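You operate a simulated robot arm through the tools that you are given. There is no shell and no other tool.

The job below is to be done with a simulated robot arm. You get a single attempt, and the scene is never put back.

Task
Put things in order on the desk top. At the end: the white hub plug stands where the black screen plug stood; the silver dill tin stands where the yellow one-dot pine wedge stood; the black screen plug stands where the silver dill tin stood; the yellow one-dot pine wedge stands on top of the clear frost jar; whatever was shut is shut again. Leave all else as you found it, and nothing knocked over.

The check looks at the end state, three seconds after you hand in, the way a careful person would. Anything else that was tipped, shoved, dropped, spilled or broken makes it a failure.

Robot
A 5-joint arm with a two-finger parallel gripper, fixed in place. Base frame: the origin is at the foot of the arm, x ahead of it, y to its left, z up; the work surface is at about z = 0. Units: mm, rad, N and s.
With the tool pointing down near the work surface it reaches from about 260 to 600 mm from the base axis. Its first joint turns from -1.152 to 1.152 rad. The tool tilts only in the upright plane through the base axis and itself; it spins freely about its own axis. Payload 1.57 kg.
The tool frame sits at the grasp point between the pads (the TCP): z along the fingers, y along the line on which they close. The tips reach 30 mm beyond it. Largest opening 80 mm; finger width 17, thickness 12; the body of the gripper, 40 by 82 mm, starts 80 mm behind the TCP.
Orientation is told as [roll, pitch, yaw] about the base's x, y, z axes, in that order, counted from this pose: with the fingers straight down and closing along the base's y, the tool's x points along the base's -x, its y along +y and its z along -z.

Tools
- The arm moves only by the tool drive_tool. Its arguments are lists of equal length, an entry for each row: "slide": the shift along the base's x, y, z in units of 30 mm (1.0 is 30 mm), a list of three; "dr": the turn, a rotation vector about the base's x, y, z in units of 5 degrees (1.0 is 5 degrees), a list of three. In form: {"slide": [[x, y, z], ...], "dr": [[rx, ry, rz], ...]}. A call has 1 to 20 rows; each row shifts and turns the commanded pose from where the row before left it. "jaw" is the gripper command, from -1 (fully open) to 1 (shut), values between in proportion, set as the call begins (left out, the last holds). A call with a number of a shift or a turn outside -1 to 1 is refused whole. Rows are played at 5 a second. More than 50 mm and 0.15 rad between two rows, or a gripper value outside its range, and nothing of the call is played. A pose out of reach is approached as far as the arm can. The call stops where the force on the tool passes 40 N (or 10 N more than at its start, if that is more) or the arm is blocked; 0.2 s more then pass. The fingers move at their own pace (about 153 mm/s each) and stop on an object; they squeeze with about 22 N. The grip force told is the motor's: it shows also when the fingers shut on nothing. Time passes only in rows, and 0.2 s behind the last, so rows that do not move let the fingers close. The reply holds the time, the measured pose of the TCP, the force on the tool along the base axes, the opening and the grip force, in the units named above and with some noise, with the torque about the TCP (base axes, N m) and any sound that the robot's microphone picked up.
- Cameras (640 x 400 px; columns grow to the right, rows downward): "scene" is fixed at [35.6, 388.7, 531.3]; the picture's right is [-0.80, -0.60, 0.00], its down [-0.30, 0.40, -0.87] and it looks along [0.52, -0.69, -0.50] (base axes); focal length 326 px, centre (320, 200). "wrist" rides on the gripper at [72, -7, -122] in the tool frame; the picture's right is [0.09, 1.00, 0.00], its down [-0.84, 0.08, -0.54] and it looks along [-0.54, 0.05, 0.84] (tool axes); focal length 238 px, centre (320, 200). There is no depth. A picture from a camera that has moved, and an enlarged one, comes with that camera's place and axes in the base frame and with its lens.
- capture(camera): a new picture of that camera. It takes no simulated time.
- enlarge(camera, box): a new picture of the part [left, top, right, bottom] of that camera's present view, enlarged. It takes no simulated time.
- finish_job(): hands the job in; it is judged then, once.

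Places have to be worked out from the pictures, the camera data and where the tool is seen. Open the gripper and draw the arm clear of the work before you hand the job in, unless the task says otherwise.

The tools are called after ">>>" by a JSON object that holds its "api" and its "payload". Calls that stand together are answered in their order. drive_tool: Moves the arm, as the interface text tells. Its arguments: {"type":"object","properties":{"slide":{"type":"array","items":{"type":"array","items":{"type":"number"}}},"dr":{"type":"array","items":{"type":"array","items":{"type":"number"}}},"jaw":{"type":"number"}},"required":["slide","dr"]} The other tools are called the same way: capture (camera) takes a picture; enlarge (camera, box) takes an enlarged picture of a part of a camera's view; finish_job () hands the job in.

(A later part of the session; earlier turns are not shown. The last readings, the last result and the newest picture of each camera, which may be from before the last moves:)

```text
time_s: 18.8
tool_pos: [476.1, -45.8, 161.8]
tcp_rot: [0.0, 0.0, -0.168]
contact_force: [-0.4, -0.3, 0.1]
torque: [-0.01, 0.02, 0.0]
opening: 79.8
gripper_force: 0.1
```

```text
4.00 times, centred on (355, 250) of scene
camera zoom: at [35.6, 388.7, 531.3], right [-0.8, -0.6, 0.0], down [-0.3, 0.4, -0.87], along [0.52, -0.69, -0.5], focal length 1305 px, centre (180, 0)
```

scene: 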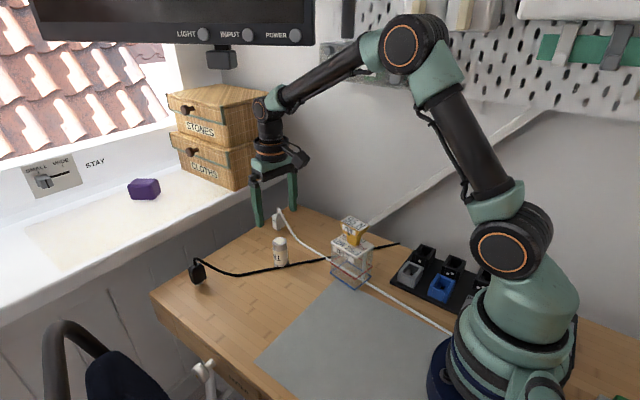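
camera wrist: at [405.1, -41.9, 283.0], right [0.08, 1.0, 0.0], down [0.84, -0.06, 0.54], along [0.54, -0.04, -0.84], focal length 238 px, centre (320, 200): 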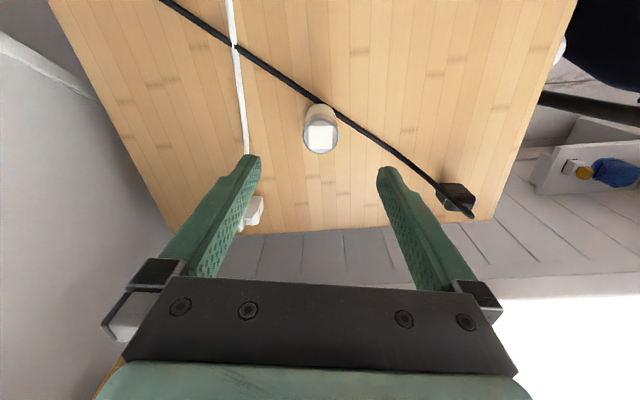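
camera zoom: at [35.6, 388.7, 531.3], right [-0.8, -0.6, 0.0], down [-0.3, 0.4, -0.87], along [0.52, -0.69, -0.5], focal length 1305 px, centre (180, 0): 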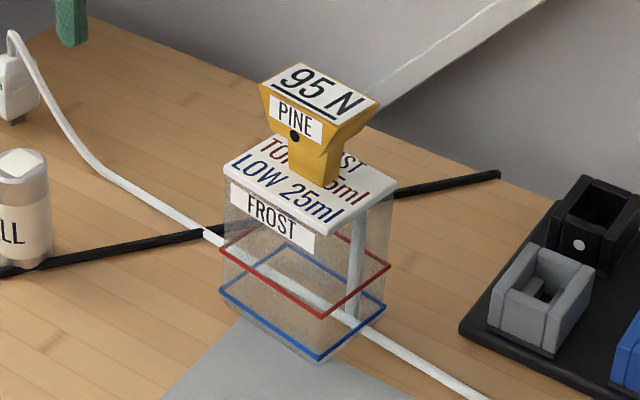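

The tin is within about 1 mm of being under the TCP, so I judge its centre at (476.5,-47). I'm descending with the jaws open around it.

>>> {"api": "drive_tool", "payload": {"slide": [[0, 0, -0.7], [0, 0, -0.7], [0, 0, -0.7], [0, 0, -0.7], [0, 0, -0.6], [0, 0, -0.5], [0, 0, 0]], "dr": [[0, 0, 0], [0, 0, 0], [0, 0, 0], [0, 0, 0], [0, 0, 0], [0, 0, 0], [0, 0, 0]], "jaw": -1}}

>>> {"api": "capture", "payload": {"camera": "wrist"}}

>>> {"api": "enlarge", "payload": {"camera": "scene", "box": [220, 190, 340, 300]}}

```text
time_s: 20.4
tool_pos: [475.6, -45.4, 45.0]
tcp_rot: [0.0, 0.0, -0.168]
contact_force: [1.0, -0.2, 0.2]
torque: [-0.03, -0.02, -0.02]
opening: 80.1
gripper_force: 0.0
```

```text
taken
camera wrist: at [404.1, -41.3, 166.3], right [0.07, 1.0, 0.0], down [0.84, -0.06, 0.54], along [0.54, -0.04, -0.84], focal length 238 px, centre (320, 200)
```

wrist: 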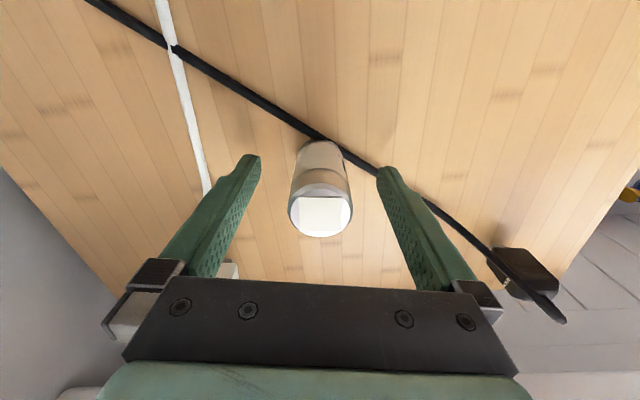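

```text
3.64 times, centred on (280, 245) of scene
camera zoom: at [35.6, 388.7, 531.3], right [-0.8, -0.6, 0.0], down [-0.3, 0.4, -0.87], along [0.52, -0.69, -0.5], focal length 1186 px, centre (466, 36)
```

zoom: 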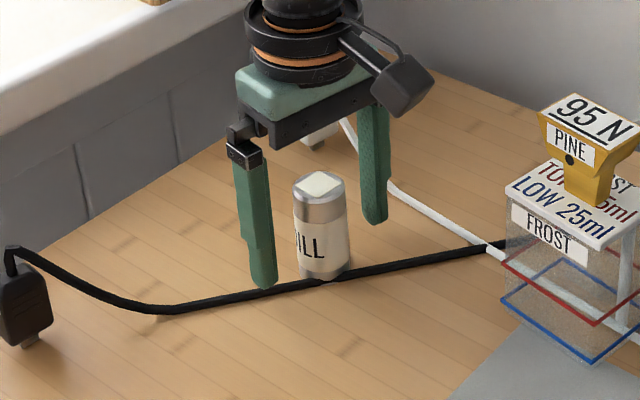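

The tin is centred between the fingers. I'll lower a little more to hold the body below its lid seam, then close.

>>> {"api": "drive_tool", "payload": {"slide": [[0, 0, -0.23], [0, 0, 0]], "dr": [[0, 0, 0], [0, 0, 0]]}}

>>> {"api": "drive_tool", "payload": {"slide": [[0, 0, 0], [0, 0, 0], [0, 0, 0]], "dr": [[0, 0, 0], [0, 0, 0], [0, 0, 0]], "jaw": 1}}

>>> {"api": "capture", "payload": {"camera": "wrist"}}

>>> {"api": "enlarge", "payload": {"camera": "scene", "box": [220, 190, 340, 300]}}

```text
time_s: 21.0
tool_pos: [476.2, -44.5, 38.2]
tcp_rot: [0.001, 0.0, -0.167]
contact_force: [0.0, 0.9, 0.1]
torque: [0.04, 0.0, -0.02]
opening: 79.9
gripper_force: 0.1
```

```text
time_s: 21.8
tool_pos: [475.9, -45.1, 36.6]
tcp_rot: [-0.001, 0.001, -0.167]
contact_force: [0.6, 0.0, 0.3]
torque: [0.03, -0.02, 0.0]
opening: 32.9
gripper_force: 22.2
```

```text
taken
camera wrist: at [404.4, -41.4, 159.4], right [0.07, 1.0, 0.0], down [0.84, -0.06, 0.54], along [0.54, -0.04, -0.84], focal length 238 px, centre (320, 200)
```

wrist: 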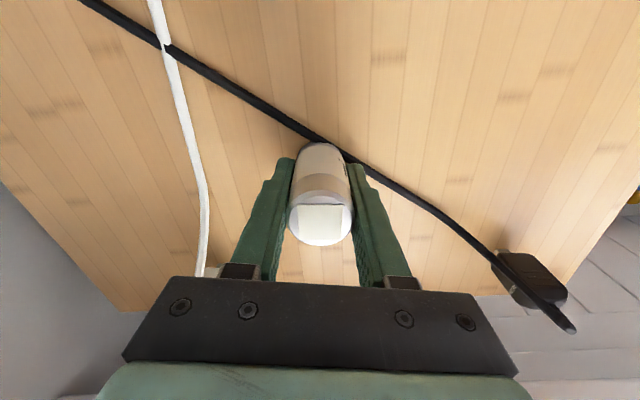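

```text
3.64 times, centred on (280, 245) of scene
camera zoom: at [35.6, 388.7, 531.3], right [-0.8, -0.6, 0.0], down [-0.3, 0.4, -0.87], along [0.52, -0.69, -0.5], focal length 1186 px, centre (466, 36)
```

zoom: 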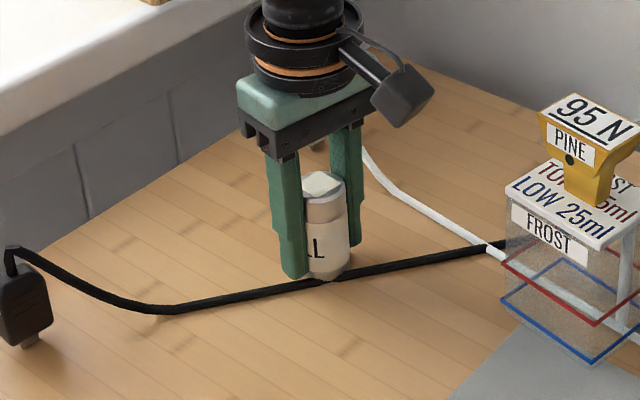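

The tin is held (32.9 mm). I'll lift it and carry it to the wedge's old spot at about (396.4,73.4).

>>> {"api": "drive_tool", "payload": {"slide": [[0, 0, 0.3], [0, 0, 0.7], [0, 0, 0.7], [0, 0, 0.7], [0, 0, 0.6], [0, 0, 0]], "dr": [[0, 0, 0], [0, 0, 0], [0, 0, 0], [0, 0, 0], [0, 0, 0], [0, 0, 0]]}}

>>> {"api": "drive_tool", "payload": {"slide": [[-0.445, 0.667, 0], [-0.445, 0.667, 0], [-0.445, 0.667, 0], [-0.445, 0.667, 0], [-0.445, 0.667, 0], [-0.445, 0.667, 0], [0, 0, 0]], "dr": [[0, 0, 0], [0, 0, 0], [0, 0, 0], [0, 0, 0], [0, 0, 0], [0, 0, 0], [0, 0, 0]]}}

>>> {"api": "capture", "payload": {"camera": "wrist"}}

>>> {"api": "capture", "payload": {"camera": "scene"}}

```text
time_s: 23.2
tool_pos: [477.4, -45.3, 128.8]
tcp_rot: [0.0, 0.001, -0.166]
contact_force: [0.1, 0.6, -1.2]
torque: [0.0, -0.01, -0.01]
opening: 33.2
gripper_force: 21.8
```

```text
time_s: 24.8
tool_pos: [395.4, 73.3, 128.8]
tcp_rot: [0.0, 0.001, -0.169]
contact_force: [0.5, 0.2, -0.6]
torque: [-0.01, 0.01, 0.0]
opening: 33.1
gripper_force: 22.0
```

```text
taken
camera wrist: at [323.9, 77.8, 250.2], right [0.08, 1.0, 0.0], down [0.84, -0.06, 0.54], along [0.54, -0.04, -0.84], focal length 238 px, centre (320, 200)
```

wrist: 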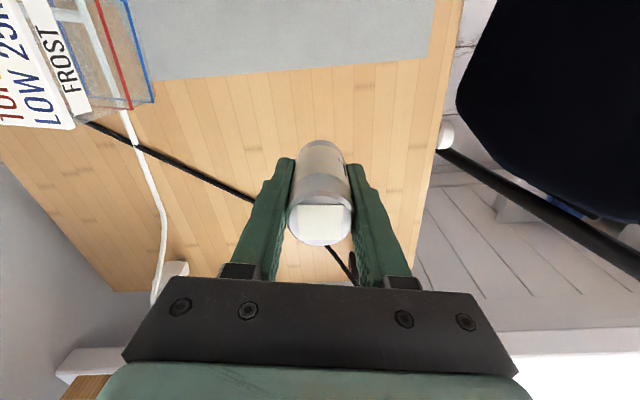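

```text
taken
```

scene: 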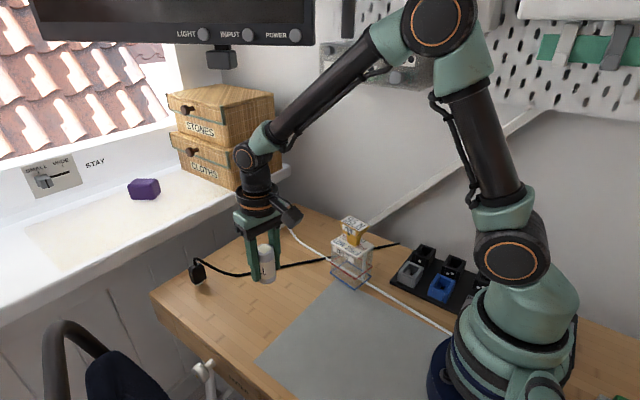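

The tin is above the target spot and the rest of the desk is unchanged. I'm descending most of the way, then checking position.

>>> {"api": "drive_tool", "payload": {"slide": [[0, 0.02, -0.6], [0, 0, -0.6], [0, 0, -0.6], [0, 0, -0.5], [0, 0, -0.4], [0, 0, 0]], "dr": [[0, 0, 0], [0, 0, 0], [0, 0, 0], [0, 0, 0], [0, 0, 0], [0, 0, 0]]}}

>>> {"api": "enlarge", "payload": {"camera": "wrist", "box": [260, 110, 380, 250]}}

>>> {"api": "enlarge", "payload": {"camera": "scene", "box": [230, 250, 310, 330]}}

```text
time_s: 26.2
tool_pos: [396.5, 74.3, 47.0]
tcp_rot: [0.0, 0.001, -0.168]
contact_force: [-0.4, 0.3, -0.8]
torque: [0.0, -0.02, 0.02]
opening: 33.1
gripper_force: 22.2
```

```text
2.86 times, centred on (320, 180) of wrist
camera zoom: at [324.8, 78.7, 168.6], right [0.07, 1.0, 0.0], down [0.84, -0.06, 0.54], along [0.54, -0.04, -0.84], focal length 681 px, centre (320, 257)
```

zoom: 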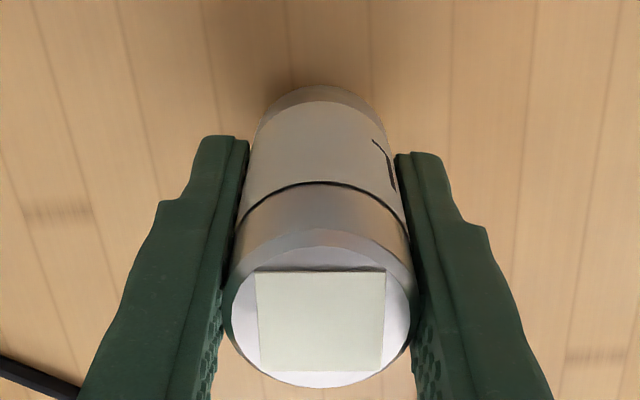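

```text
5.00 times, centred on (270, 290) of scene
camera zoom: at [35.6, 388.7, 531.3], right [-0.8, -0.6, 0.0], down [-0.3, 0.4, -0.87], along [0.52, -0.69, -0.5], focal length 1631 px, centre (570, -250)
```

zoom: 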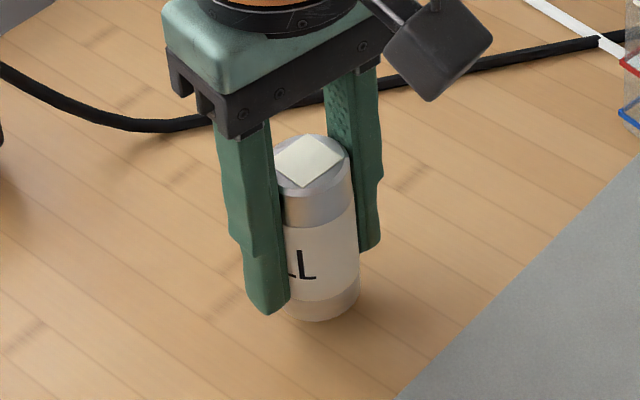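

TCP is at (397,73.5), within a millimetre of the target. I'll lower the last ~9 mm gently until contact.

>>> {"api": "drive_tool", "payload": {"slide": [[-0.015, 0, -0.12], [0, 0, -0.12], [0, 0, 0]], "dr": [[0, 0, 0], [0, 0, 0], [0, 0, 0]]}}

>>> {"api": "drive_tool", "payload": {"slide": [[0, 0, -0.033], [0, 0, 0]], "dr": [[0, 0, 0], [0, 0, 0]]}}

>>> {"api": "drive_tool", "payload": {"slide": [[0, 0, -0.033], [0, 0, 0]], "dr": [[0, 0, 0], [0, 0, 0]]}}

```text
time_s: 27.0
tool_pos: [395.9, 75.0, 39.7]
tcp_rot: [0.001, -0.001, -0.168]
contact_force: [-0.6, -0.6, -0.4]
torque: [0.01, 0.0, 0.0]
opening: 32.9
gripper_force: 22.4
```

```text
time_s: 27.6
tool_pos: [395.2, 74.3, 39.5]
tcp_rot: [0.001, -0.001, -0.168]
contact_force: [-0.3, 0.4, -1.5]
torque: [0.0, 0.03, -0.03]
opening: 33.1
gripper_force: 22.3
```

```text
time_s: 28.2
tool_pos: [396.2, 75.9, 37.9]
tcp_rot: [0.0, 0.001, -0.168]
contact_force: [1.1, 0.3, -0.1]
torque: [0.02, 0.04, 0.02]
opening: 33.1
gripper_force: 22.1
```

No contact felt yet. I'm continuing in 1 mm steps.

>>> {"api": "drive_tool", "payload": {"slide": [[0, 0, -0.02], [0, 0, 0]], "dr": [[0, 0, 0], [0, 0, 0]]}}

>>> {"api": "enlarge", "payload": {"camera": "wrist", "box": [260, 110, 380, 250]}}

>>> {"api": "enlarge", "payload": {"camera": "scene", "box": [250, 285, 300, 325]}}

```text
time_s: 28.8
tool_pos: [396.1, 75.7, 38.4]
tcp_rot: [0.002, -0.001, -0.167]
contact_force: [-4.5, 3.1, 14.3]
torque: [0.14, 0.19, -0.01]
opening: 33.0
gripper_force: 22.2
```

```text
2.86 times, centred on (320, 180) of wrist
camera zoom: at [324.6, 79.2, 159.2], right [0.07, 1.0, 0.0], down [0.84, -0.06, 0.54], along [0.54, -0.04, -0.84], focal length 681 px, centre (320, 257)
```

zoom: 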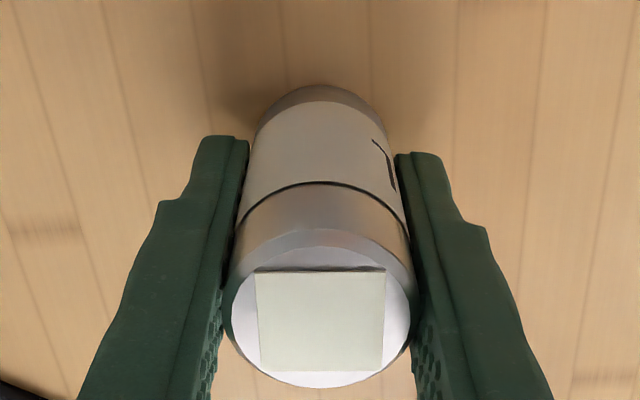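

```text
10.00 times, centred on (275, 305) of scene
camera zoom: at [35.5, 388.7, 531.3], right [-0.8, -0.6, 0.0], down [-0.3, 0.4, -0.87], along [0.52, -0.69, -0.5], focal length 3262 px, centre (770, -850)
```

zoom: 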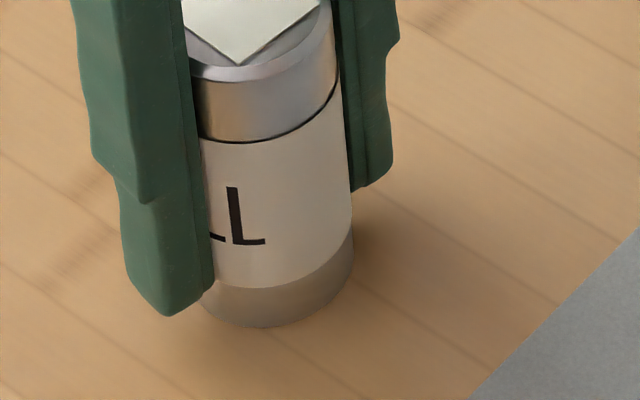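

Contact is 14 N and the tin is seated on the desk at about (396.7,74). I'll release it.

>>> {"api": "drive_tool", "payload": {"slide": [[0, 0, 0], [0, 0, 0], [0, 0, 0]], "dr": [[0, 0, 0], [0, 0, 0], [0, 0, 0]], "jaw": -0.6}}

>>> {"api": "capture", "payload": {"camera": "wrist"}}

>>> {"api": "enlarge", "payload": {"camera": "scene", "box": [230, 250, 310, 330]}}

```text
time_s: 29.6
tool_pos: [397.3, 75.0, 37.4]
tcp_rot: [0.0, 0.0, -0.167]
contact_force: [-0.3, 0.7, 0.2]
torque: [-0.01, -0.03, 0.0]
opening: 64.0
gripper_force: 0.1
```

```text
taken
camera wrist: at [324.4, 79.0, 158.7], right [0.07, 1.0, 0.0], down [0.84, -0.06, 0.54], along [0.54, -0.04, -0.84], focal length 238 px, centre (320, 200)
```

wrist: 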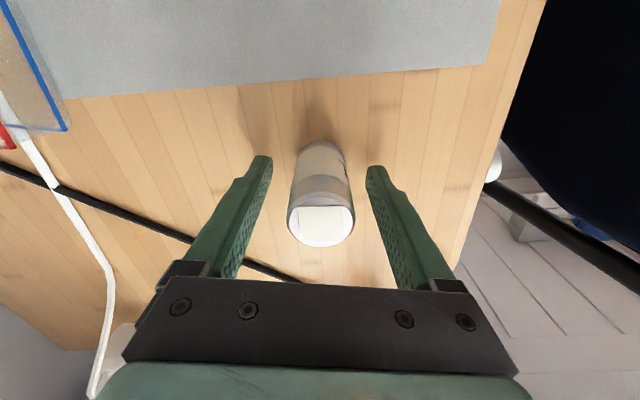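

```text
5.00 times, centred on (270, 290) of scene
camera zoom: at [35.6, 388.7, 531.3], right [-0.8, -0.6, 0.0], down [-0.3, 0.4, -0.87], along [0.52, -0.69, -0.5], focal length 1631 px, centre (570, -250)
```

zoom: 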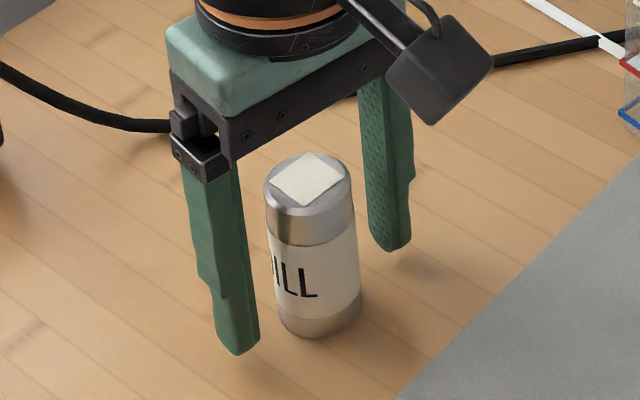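

The tin stands on the wedge's former spot. I'll rise clear of it and approach the black plug from the robot side, keeping low under the monitor.

>>> {"api": "drive_tool", "payload": {"slide": [[0, 0, 0.3], [0, 0, 0.7], [0, 0, 0.8], [0, 0, 0.8], [0, 0, 0.6], [0, 0, 0]], "dr": [[0, 0, 0], [0, 0, 0], [0, 0, 0], [0, 0, 0], [0, 0, 0], [0, 0, 0]]}}

>>> {"api": "drive_tool", "payload": {"slide": [[0.7, 0.2, 0], [0.7, 0.2, 0], [0.7, 0.2, 0], [0.7, 0.2, 0], [0.7, 0.2, 0], [0.7, 0.2, 0], [0, 0, 0]], "dr": [[0, 0, 0.1], [0, 0, 0.1], [0, 0, 0.1], [0, 0, 0.1], [0, 0, 0.1], [0, 0, 0.1], [0, 0, 0]], "jaw": -1}}

>>> {"api": "capture", "payload": {"camera": "wrist"}}

>>> {"api": "capture", "payload": {"camera": "scene"}}

```text
time_s: 31.0
tool_pos: [397.0, 74.1, 132.2]
tcp_rot: [-0.001, 0.001, -0.167]
contact_force: [-0.6, 0.0, -1.0]
torque: [0.01, 0.0, 0.0]
opening: 63.9
gripper_force: 0.1
```

```text
time_s: 32.6
tool_pos: [523.8, 113.2, 134.6]
tcp_rot: [-0.001, 0.001, -0.116]
contact_force: [0.1, 0.8, 1.3]
torque: [0.01, 0.01, -0.05]
opening: 79.9
gripper_force: 0.1
```

```text
taken
camera wrist: at [452.0, 112.6, 255.7], right [0.02, 1.0, 0.0], down [0.84, -0.02, 0.54], along [0.54, -0.01, -0.84], focal length 238 px, centre (320, 200)
```

wrist: 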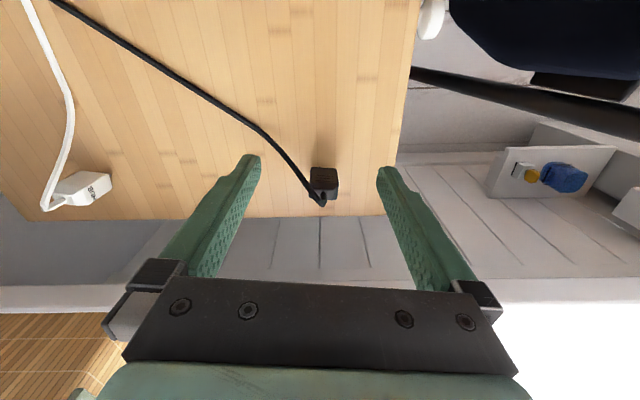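

```text
taken
```

scene: 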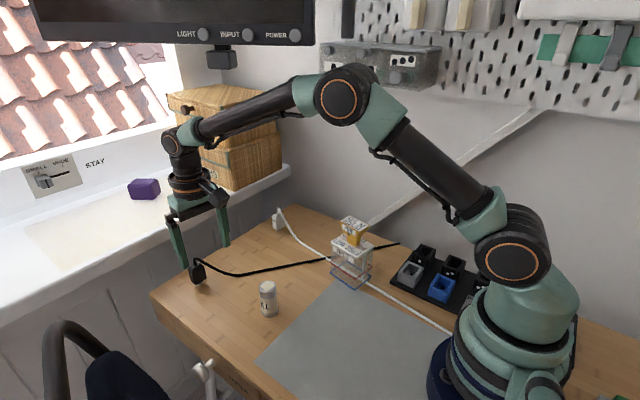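

The arm stays well below the monitor. I'm enlarging the black plug for exact position and orientation.

>>> {"api": "enlarge", "payload": {"camera": "wrist", "box": [285, 145, 365, 215]}}

>>> {"api": "enlarge", "payload": {"camera": "scene", "box": [175, 245, 235, 300]}}

>>> {"api": "enlarge", "payload": {"camera": "wrist", "box": [30, 150, 130, 220]}}

```text
5.71 times, centred on (325, 180) of wrist
camera zoom: at [452.0, 112.6, 255.7], right [0.02, 1.0, 0.0], down [0.84, -0.02, 0.54], along [0.54, -0.01, -0.84], focal length 1362 px, centre (291, 314)
```

zoom: 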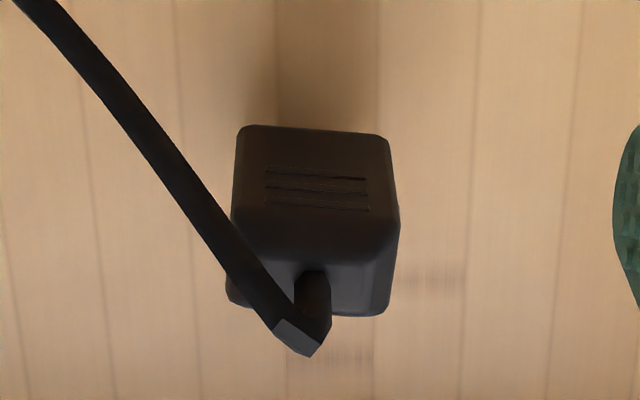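

```text
7.27 times, centred on (205, 272) of scene
camera zoom: at [35.6, 388.7, 531.3], right [-0.8, -0.6, 0.0], down [-0.3, 0.4, -0.87], along [0.52, -0.69, -0.5], focal length 2372 px, centre (1156, -327)
```

zoom: 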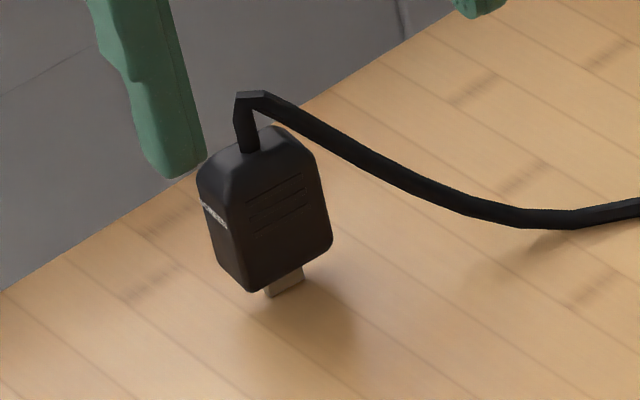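

```text
5.71 times, centred on (80, 185) of wrist
camera zoom: at [452.0, 112.6, 255.7], right [0.02, 1.0, 0.0], down [0.84, -0.02, 0.54], along [0.54, -0.01, -0.84], focal length 1362 px, centre (1691, 286)
```

zoom: 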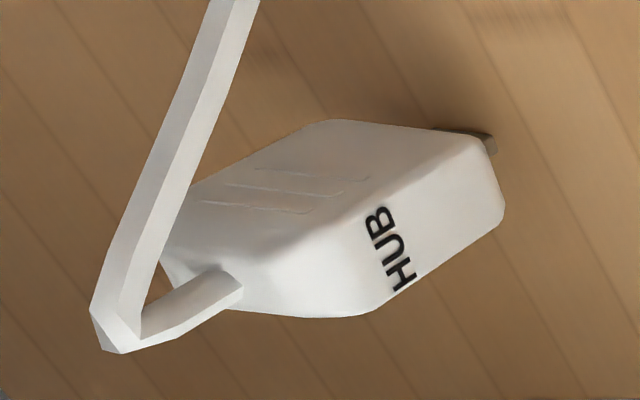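

The black plug is aligned with the tool yaw, and I judge its centre at about (577,113). I'll move over it, descending a little, and check that the arm really reaches.

>>> {"api": "drive_tool", "payload": {"slide": [[0.59, 0.02, -0.2], [0.59, 0.02, -0.2], [0.59, 0.015, -0.2], [0, 0, 0]], "dr": [[0, 0, 0], [0, 0, 0], [0, 0, 0], [0, 0, 0]], "jaw": -1}}

>>> {"api": "capture", "payload": {"camera": "wrist"}}

>>> {"api": "capture", "payload": {"camera": "scene"}}

```text
time_s: 33.6
tool_pos: [577.4, 113.9, 115.3]
tcp_rot: [0.0, 0.0, -0.114]
contact_force: [-0.2, -0.1, 0.7]
torque: [-0.05, 0.02, -0.04]
opening: 79.8
gripper_force: 0.0
```

```text
taken
camera wrist: at [504.2, 113.1, 236.5], right [0.02, 1.0, 0.0], down [0.84, -0.02, 0.54], along [0.54, -0.01, -0.84], focal length 238 px, centre (320, 200)
```

wrist: 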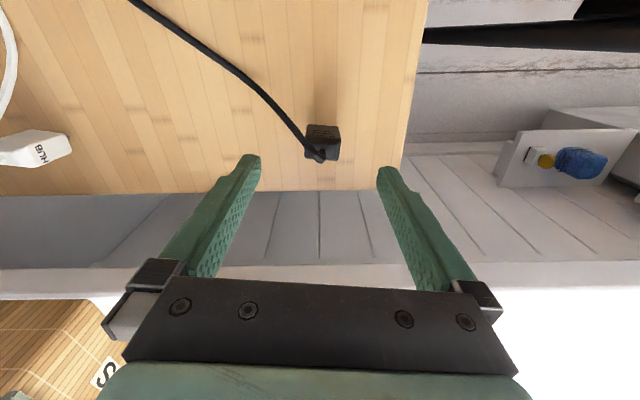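

```text
taken
```

scene: 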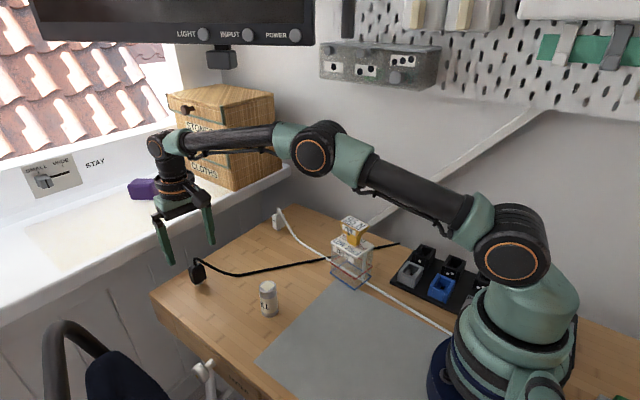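

The arm reaches: TCP is at about (576.5,112,114.5), vertical. I'll fine-check the alignment with the plug below.

>>> {"api": "enlarge", "payload": {"camera": "wrist", "box": [280, 105, 370, 175]}}

```text
5.71 times, centred on (325, 140) of wrist
camera zoom: at [504.2, 113.1, 236.5], right [0.02, 1.0, 0.0], down [0.84, -0.02, 0.54], along [0.54, -0.01, -0.84], focal length 1362 px, centre (291, 543)
```

zoom: 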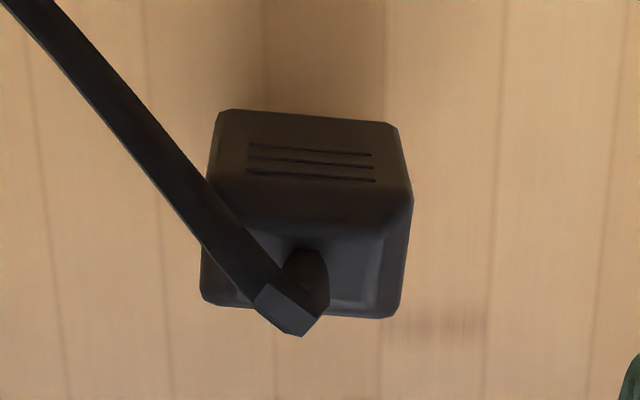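

The plug is centred to within about 1.5 mm. I'm descending over it with the jaws open.

>>> {"api": "drive_tool", "payload": {"slide": [[-0.015, 0.05, -0.4], [0, 0, -0.5], [0, 0, -0.5], [0, 0, -0.5], [0, 0, -0.4], [0, 0, -0.2], [0, 0, 0]], "dr": [[0, 0, 0], [0, 0, 0], [0, 0, 0], [0, 0, 0], [0, 0, 0], [0, 0, 0], [0, 0, 0]], "jaw": -1}}

>>> {"api": "capture", "payload": {"camera": "wrist"}}

>>> {"api": "enlarge", "payload": {"camera": "scene", "box": [140, 210, 260, 310]}}

```text
time_s: 35.2
tool_pos: [576.4, 113.3, 41.5]
tcp_rot: [0.001, -0.001, -0.115]
contact_force: [-0.7, 0.2, 0.1]
torque: [-0.01, -0.01, 0.02]
opening: 80.0
gripper_force: 0.1
```

```text
taken
camera wrist: at [503.7, 114.1, 161.7], right [0.02, 1.0, 0.0], down [0.84, -0.02, 0.54], along [0.54, -0.01, -0.84], focal length 238 px, centre (320, 200)
```

wrist: 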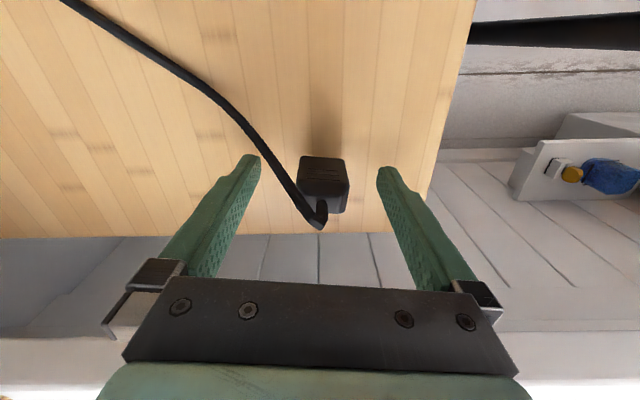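

```text
4.00 times, centred on (200, 260) of scene
camera zoom: at [35.6, 388.7, 531.3], right [-0.8, -0.6, 0.0], down [-0.3, 0.4, -0.87], along [0.52, -0.69, -0.5], focal length 1305 px, centre (800, -40)
```

zoom: 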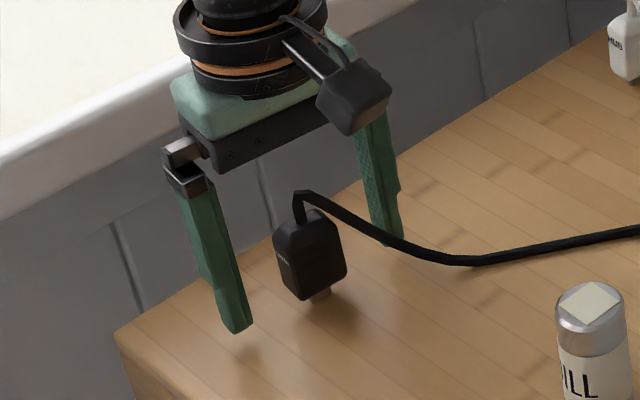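

TCP is at about (576,112.7,39.7) with the plug between the fingers. One quick enlargement to confirm side-to-side centring before closing.

>>> {"api": "enlarge", "payload": {"camera": "wrist", "box": [270, 140, 380, 240]}}

```text
4.00 times, centred on (325, 190) of wrist
camera zoom: at [503.7, 114.1, 161.7], right [0.02, 1.0, 0.0], down [0.84, -0.02, 0.54], along [0.54, -0.01, -0.84], focal length 953 px, centre (300, 240)
```

zoom: 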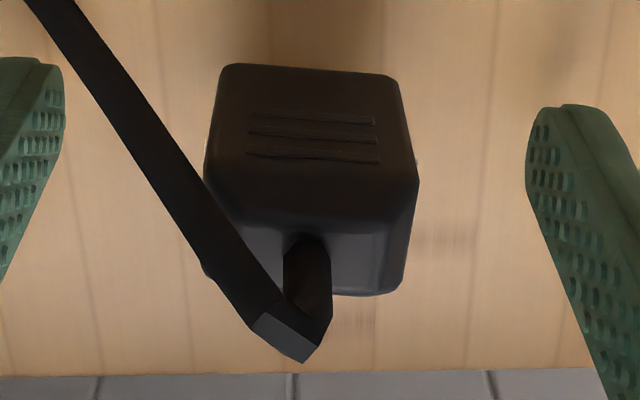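

The plug is centred to within half a millimetre. I'm closing the gripper.

>>> {"api": "drive_tool", "payload": {"slide": [[0, 0, 0], [0, 0, 0], [0, 0, 0]], "dr": [[0, 0, 0], [0, 0, 0], [0, 0, 0]], "jaw": 1}}

>>> {"api": "capture", "payload": {"camera": "wrist"}}

>>> {"api": "enlarge", "payload": {"camera": "scene", "box": [170, 230, 240, 300]}}

```text
time_s: 36.0
tool_pos: [575.5, 112.9, 41.0]
tcp_rot: [-0.001, 0.0, -0.116]
contact_force: [0.3, 0.3, 1.0]
torque: [0.01, 0.01, 0.02]
opening: 29.1
gripper_force: 22.1
```

```text
taken
camera wrist: at [503.7, 114.2, 161.9], right [0.02, 1.0, 0.0], down [0.84, -0.02, 0.54], along [0.54, -0.01, -0.84], focal length 238 px, centre (320, 200)
```

wrist: 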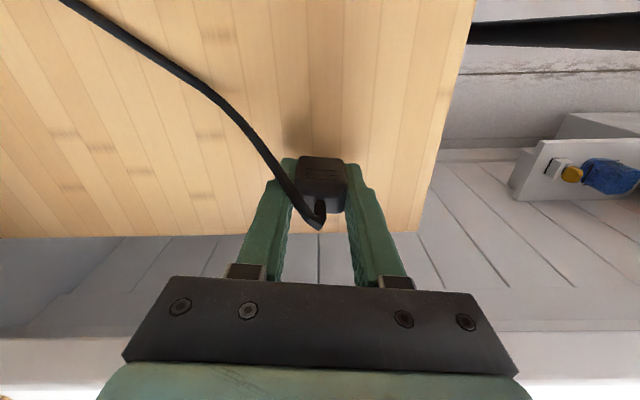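

```text
5.71 times, centred on (205, 265) of scene
camera zoom: at [35.6, 388.7, 531.3], right [-0.8, -0.6, 0.0], down [-0.3, 0.4, -0.87], along [0.52, -0.69, -0.5], focal length 1864 px, centre (977, -171)
```

zoom: 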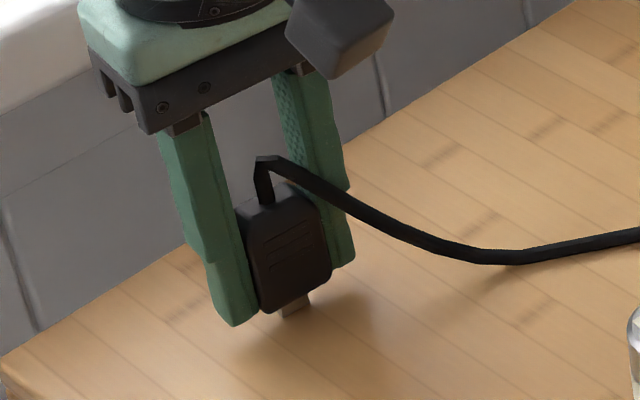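

The plug is gripped at 29.1 mm. I'll lift gently first and check that the force and picture show it moving freely.

>>> {"api": "drive_tool", "payload": {"slide": [[0, 0, 0.2], [0, 0, 0.4], [0, 0, 0.5], [0, 0, 0.5], [0, 0, 0]], "dr": [[0, 0, 0], [0, 0, 0], [0, 0, 0], [0, 0, 0], [0, 0, 0]]}}

>>> {"api": "capture", "payload": {"camera": "scene"}}

>>> {"api": "enlarge", "payload": {"camera": "scene", "box": [150, 200, 250, 300]}}

```text
time_s: 37.2
tool_pos: [576.8, 113.7, 87.5]
tcp_rot: [0.0, 0.001, -0.117]
contact_force: [-0.4, -0.1, 0.4]
torque: [0.02, -0.04, -0.01]
opening: 29.2
gripper_force: 22.1
```

```text
taken
```

scene: 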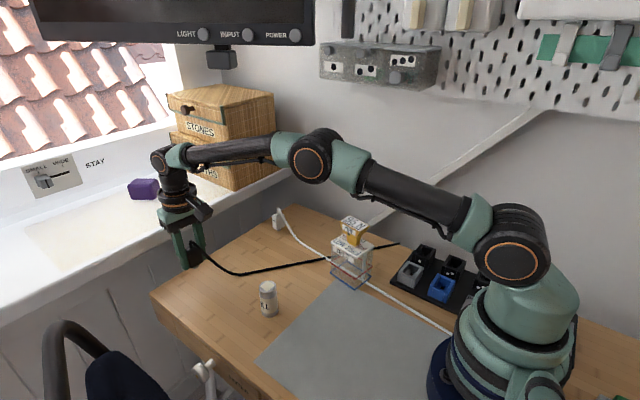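

```text
4.00 times, centred on (200, 250) of scene
camera zoom: at [35.6, 388.7, 531.3], right [-0.8, -0.6, 0.0], down [-0.3, 0.4, -0.87], along [0.52, -0.69, -0.5], focal length 1305 px, centre (800, 0)
```

zoom: 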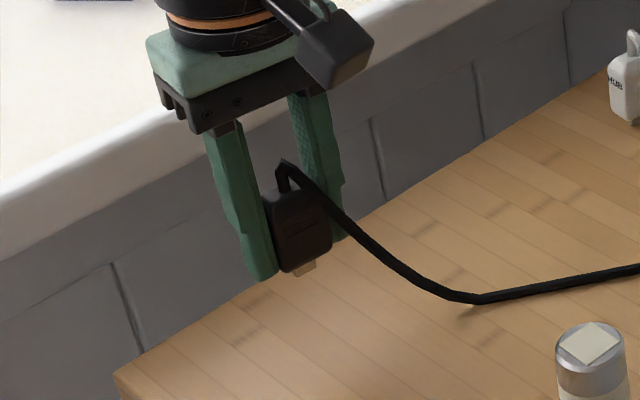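

The plug lifts freely with its cord following. I'm carrying it to the tin's old spot at roughly (476.8,-47).

>>> {"api": "drive_tool", "payload": {"slide": [[-0.415, -0.666, 0.05], [-0.415, -0.666, 0.05], [-0.415, -0.666, 0.05], [-0.415, -0.666, 0.05], [-0.415, -0.666, 0], [-0.415, -0.666, 0], [-0.415, -0.666, 0], [-0.415, -0.666, 0], [0, 0, 0]], "dr": [[0, 0, 0], [0, 0, 0], [0, 0, 0], [0, 0, 0], [0, 0, 0], [0, 0, 0], [0, 0, 0], [0, 0, 0], [0, 0, 0]]}}

>>> {"api": "capture", "payload": {"camera": "wrist"}}

>>> {"api": "capture", "payload": {"camera": "scene"}}

```text
time_s: 39.2
tool_pos: [476.7, -47.3, 94.7]
tcp_rot: [0.001, -0.001, -0.116]
contact_force: [-0.2, -0.5, 0.2]
torque: [0.03, -0.01, 0.0]
opening: 29.2
gripper_force: 21.9
```

```text
taken
camera wrist: at [404.8, -47.0, 215.8], right [0.02, 1.0, 0.0], down [0.84, -0.02, 0.54], along [0.54, -0.01, -0.84], focal length 238 px, centre (320, 200)
```

wrist: 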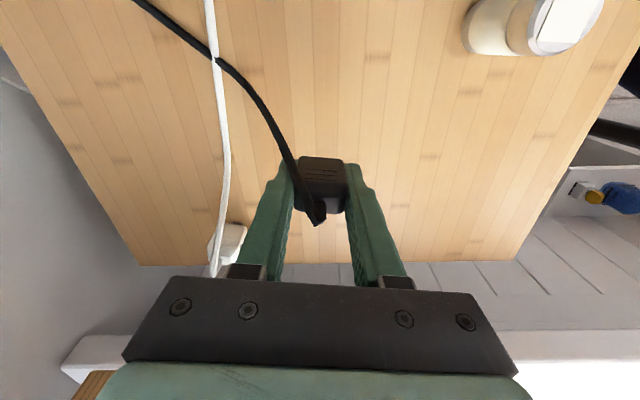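

```text
taken
```

scene: 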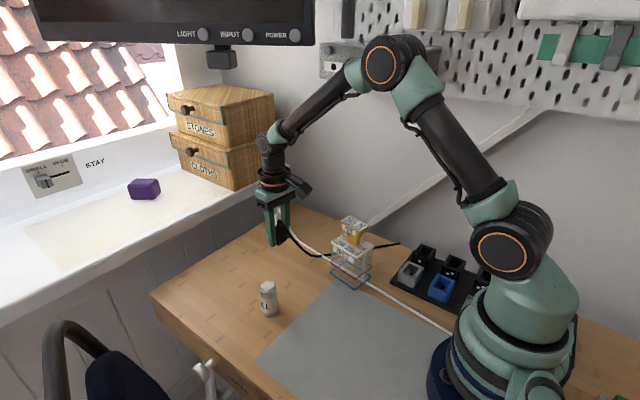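

The plug is held above the spot. I'll correct +1.4 mm in y and lower until just above the desk.

>>> {"api": "drive_tool", "payload": {"slide": [[0, 0.047, -0.3], [0, 0, -0.5], [0, 0, -0.5], [0, 0, -0.3], [0, 0, 0]], "dr": [[0, 0, 0], [0, 0, 0], [0, 0, 0], [0, 0, 0], [0, 0, 0]]}}

>>> {"api": "enlarge", "payload": {"camera": "wrist", "box": [260, 130, 380, 240]}}

>>> {"api": "enlarge", "payload": {"camera": "scene", "box": [250, 210, 320, 280]}}

```text
time_s: 40.4
tool_pos: [476.4, -45.2, 47.1]
tcp_rot: [-0.001, 0.0, -0.116]
contact_force: [-1.1, -0.1, -0.5]
torque: [0.02, 0.01, -0.08]
opening: 29.1
gripper_force: 21.9
```

```text
3.64 times, centred on (320, 185) of wrist
camera zoom: at [404.5, -44.8, 168.2], right [0.02, 1.0, 0.0], down [0.84, -0.02, 0.54], along [0.54, -0.01, -0.84], focal length 867 px, centre (320, 254)
```

zoom: 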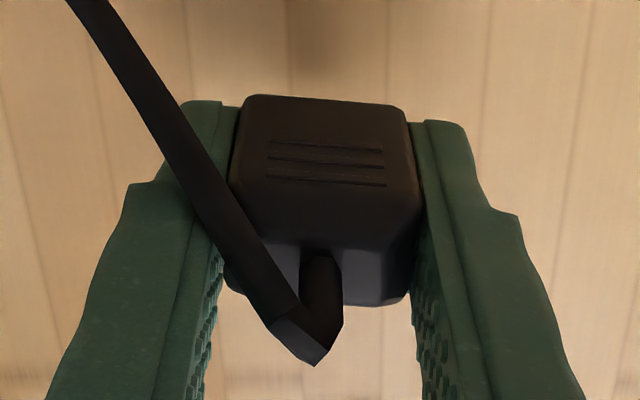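

```text
5.71 times, centred on (285, 245) of scene
camera zoom: at [35.6, 388.7, 531.3], right [-0.8, -0.6, 0.0], down [-0.3, 0.4, -0.87], along [0.52, -0.69, -0.5], focal length 1864 px, centre (520, -57)
```

zoom: 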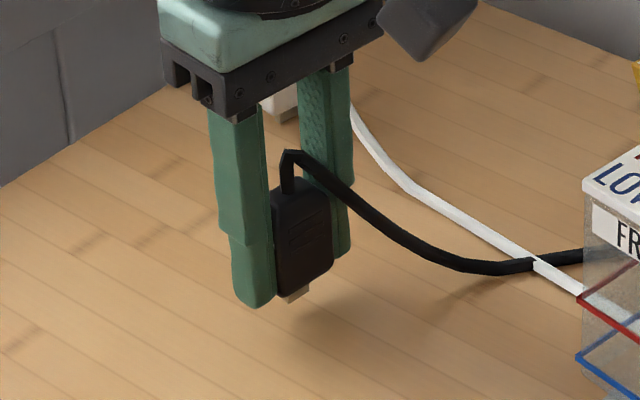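

The prong is about 6 mm above the desk at (476.8,-46.2). I'm lowering in fine steps.

>>> {"api": "drive_tool", "payload": {"slide": [[0, -0.02, -0.07], [0, 0, -0.08], [0, 0, 0]], "dr": [[0, 0, 0], [0, 0, 0], [0, 0, 0]]}}

>>> {"api": "drive_tool", "payload": {"slide": [[0, 0, -0.03], [0, 0, 0]], "dr": [[0, 0, 0], [0, 0, 0]]}}

>>> {"api": "drive_tool", "payload": {"slide": [[0, 0, -0.017], [0, 0, 0]], "dr": [[0, 0, 0], [0, 0, 0]]}}

>>> {"api": "enlarge", "payload": {"camera": "scene", "box": [260, 235, 310, 275]}}

```text
time_s: 41.2
tool_pos: [476.8, -47.0, 41.6]
tcp_rot: [0.002, 0.0, -0.114]
contact_force: [0.0, -0.4, 0.0]
torque: [0.01, 0.05, 0.03]
opening: 29.3
gripper_force: 21.5
```

```text
time_s: 41.8
tool_pos: [476.7, -45.4, 41.0]
tcp_rot: [-0.002, 0.001, -0.116]
contact_force: [0.4, 0.3, 0.0]
torque: [-0.03, -0.03, 0.02]
opening: 29.3
gripper_force: 21.8
```

```text
time_s: 42.4
tool_pos: [475.8, -45.5, 40.4]
tcp_rot: [0.001, 0.0, -0.115]
contact_force: [0.2, -0.3, -0.2]
torque: [0.0, -0.04, 0.02]
opening: 29.5
gripper_force: 21.9
```

```text
10.00 times, centred on (285, 255) of scene
camera zoom: at [35.6, 388.7, 531.3], right [-0.8, -0.6, 0.0], down [-0.3, 0.4, -0.87], along [0.52, -0.69, -0.5], focal length 3262 px, centre (670, -350)
```

zoom: 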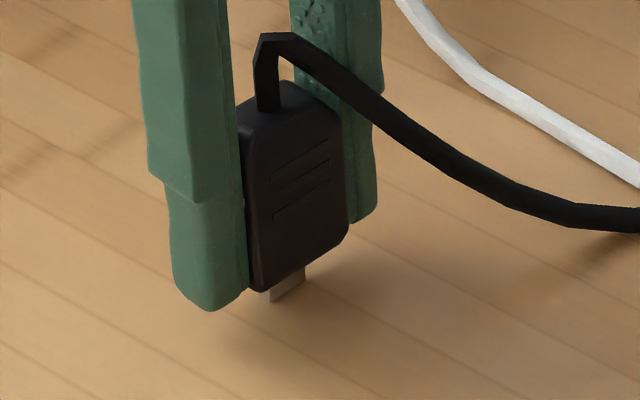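

No contact yet, so I'm going on in half-millimetre steps.

>>> {"api": "drive_tool", "payload": {"slide": [[0, 0, -0.02], [0, 0, 0]], "dr": [[0, 0, 0], [0, 0, 0]]}}

>>> {"api": "drive_tool", "payload": {"slide": [[0, 0, -0.015], [0, 0, 0]], "dr": [[0, 0, 0], [0, 0, 0]]}}

>>> {"api": "capture", "payload": {"camera": "wrist"}}

```text
time_s: 43.0
tool_pos: [476.3, -45.4, 40.3]
tcp_rot: [0.001, -0.001, -0.115]
contact_force: [-1.0, -0.8, 5.3]
torque: [-0.03, 0.05, -0.02]
opening: 29.0
gripper_force: 22.5
```

```text
time_s: 43.6
tool_pos: [476.0, -44.3, 39.1]
tcp_rot: [0.0, -0.002, -0.116]
contact_force: [-3.2, -0.6, 13.4]
torque: [0.0, 0.14, 0.0]
opening: 29.6
gripper_force: 22.4
```

```text
taken
camera wrist: at [404.2, -44.9, 161.4], right [0.02, 1.0, 0.0], down [0.84, -0.02, 0.54], along [0.54, -0.01, -0.84], focal length 238 px, centre (320, 200)
```

wrist: 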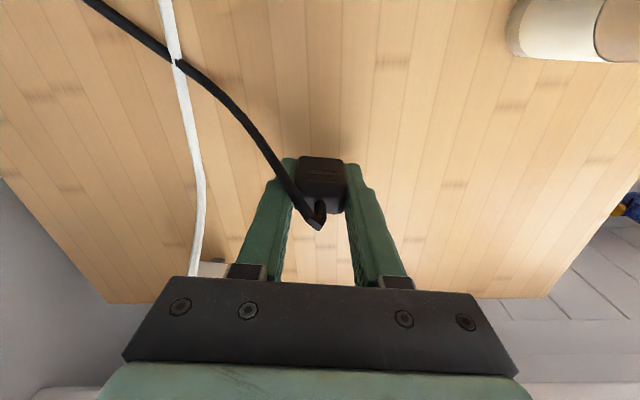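

The plug is seated with about 13 N at (476.5,-46.3). I'll ease up a hair and release it with a small opening first.

>>> {"api": "drive_tool", "payload": {"slide": [[0, 0, 0.015], [0, 0, 0]], "dr": [[0, 0, 0], [0, 0, 0]]}}

>>> {"api": "drive_tool", "payload": {"slide": [[0, 0, 0], [0, 0, 0], [0, 0, 0]], "dr": [[0, 0, 0], [0, 0, 0], [0, 0, 0]], "jaw": 0.1}}

>>> {"api": "capture", "payload": {"camera": "wrist"}}

>>> {"api": "enlarge", "payload": {"camera": "scene", "box": [250, 220, 320, 280]}}

```text
time_s: 44.2
tool_pos: [474.4, -44.9, 39.8]
tcp_rot: [-0.001, -0.003, -0.115]
contact_force: [-2.7, 1.0, 15.0]
torque: [0.02, 0.11, -0.03]
opening: 29.0
gripper_force: 22.2
```

```text
time_s: 45.0
tool_pos: [475.2, -44.6, 40.3]
tcp_rot: [0.0, 0.0, -0.114]
contact_force: [0.9, -0.3, -0.1]
torque: [0.0, 0.02, 0.03]
opening: 36.3
gripper_force: 0.1
```

```text
taken
camera wrist: at [404.2, -44.9, 161.0], right [0.02, 1.0, 0.0], down [0.84, -0.02, 0.54], along [0.54, -0.01, -0.84], focal length 238 px, centre (320, 200)
```

wrist: 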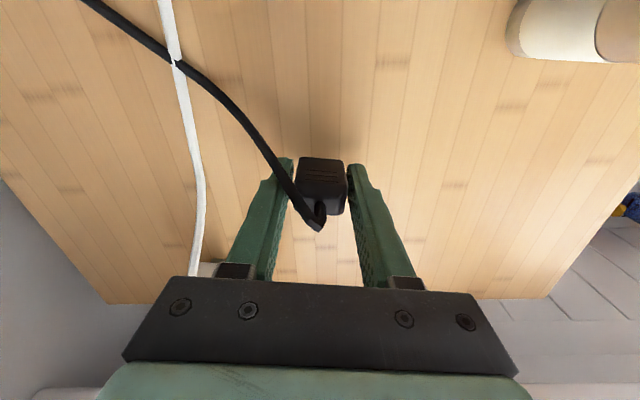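

```text
6.67 times, centred on (285, 250) of scene
camera zoom: at [35.6, 388.7, 531.3], right [-0.8, -0.6, 0.0], down [-0.3, 0.4, -0.87], along [0.52, -0.69, -0.5], focal length 2175 px, centre (553, -133)
```

zoom: 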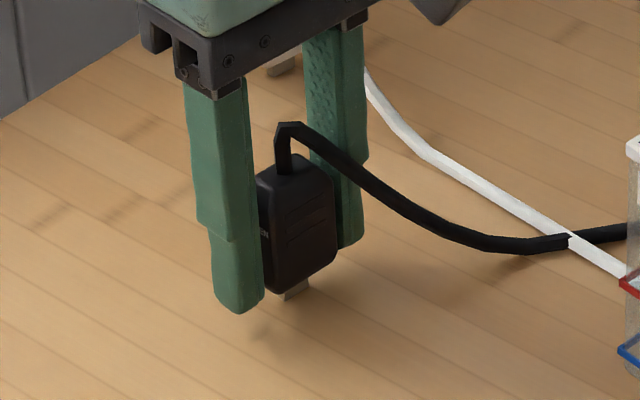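

The plug stands released between the fingers. I'm enlarging to check it isn't leaning on the right-hand finger.

>>> {"api": "enlarge", "payload": {"camera": "wrist", "box": [260, 130, 380, 240]}}

>>> {"api": "enlarge", "payload": {"camera": "scene", "box": [265, 230, 305, 270]}}

```text
3.64 times, centred on (320, 185) of wrist
camera zoom: at [404.2, -44.9, 161.0], right [0.02, 1.0, 0.0], down [0.84, -0.02, 0.54], along [0.54, -0.01, -0.84], focal length 867 px, centre (320, 254)
```

zoom: 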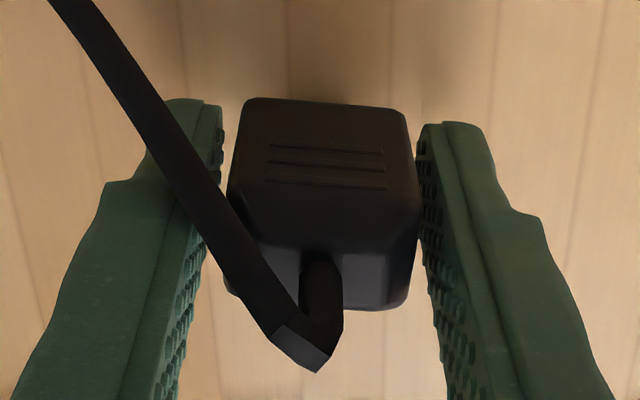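

```text
10.00 times, centred on (285, 250) of scene
camera zoom: at [35.6, 388.7, 531.3], right [-0.8, -0.6, 0.0], down [-0.3, 0.4, -0.87], along [0.52, -0.69, -0.5], focal length 3262 px, centre (670, -300)
```

zoom: 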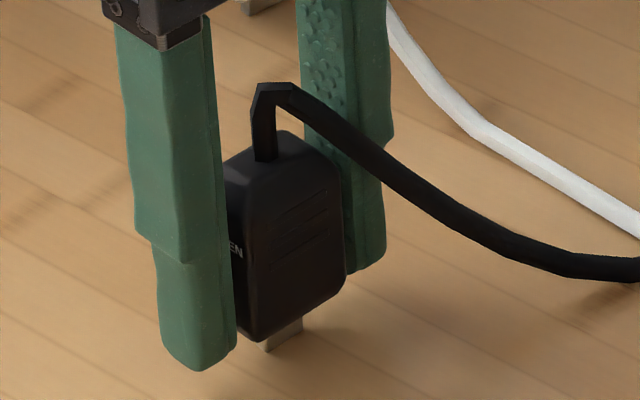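

The plug stands upright without leaning. I'll open wider, rise clear, and look.

>>> {"api": "drive_tool", "payload": {"slide": [[0, 0, 0], [0, 0, 0], [0, 0, 0.2], [0, 0, 0.5], [0, 0, 0.7], [0, 0, 0.8], [0, 0, 0.8], [0, 0, 0]], "dr": [[0, 0, 0], [0, 0, 0], [0, 0, 0], [0, 0, 0], [0, 0, 0], [0, 0, 0], [0, 0, 0], [0, 0, 0]], "jaw": -1}}

>>> {"api": "capture", "payload": {"camera": "wrist"}}

>>> {"api": "capture", "payload": {"camera": "scene"}}

>>> {"api": "enlarge", "payload": {"camera": "scene", "box": [230, 190, 400, 310]}}

```text
time_s: 46.8
tool_pos: [476.4, -45.1, 129.3]
tcp_rot: [0.0, 0.0, -0.115]
contact_force: [-0.6, 0.0, 0.1]
torque: [0.01, -0.02, 0.01]
opening: 80.0
gripper_force: 0.1
```

```text
taken
camera wrist: at [404.5, -45.4, 251.3], right [0.02, 1.0, 0.0], down [0.84, -0.02, 0.54], along [0.54, -0.01, -0.84], focal length 238 px, centre (320, 200)
```

wrist: 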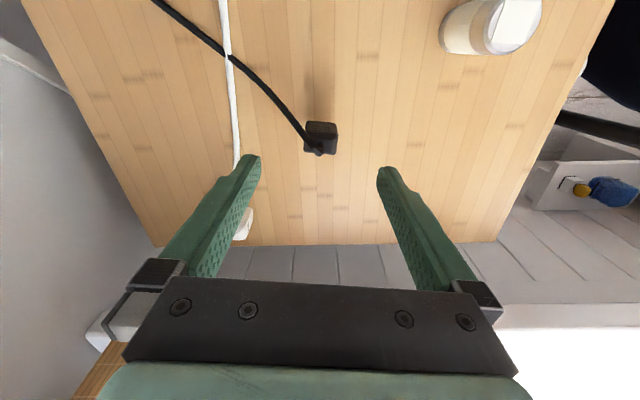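

```text
taken
```

scene: 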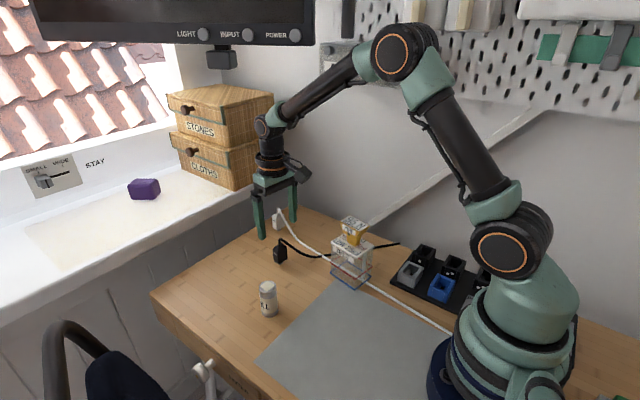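

```text
3.33 times, centred on (315, 250) of scene
camera zoom: at [35.6, 388.7, 531.3], right [-0.8, -0.6, 0.0], down [-0.3, 0.4, -0.87], along [0.52, -0.69, -0.5], focal length 1087 px, centre (337, 33)
```

zoom: 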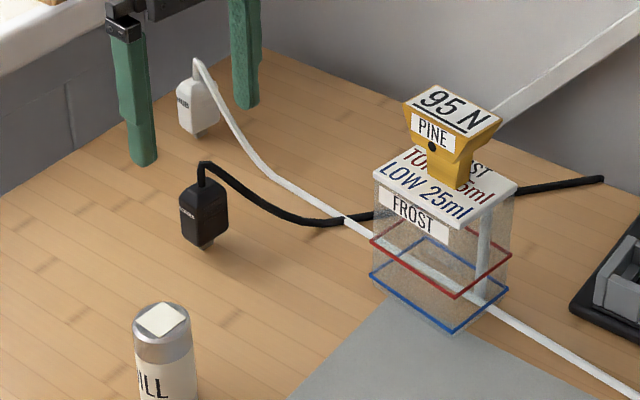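

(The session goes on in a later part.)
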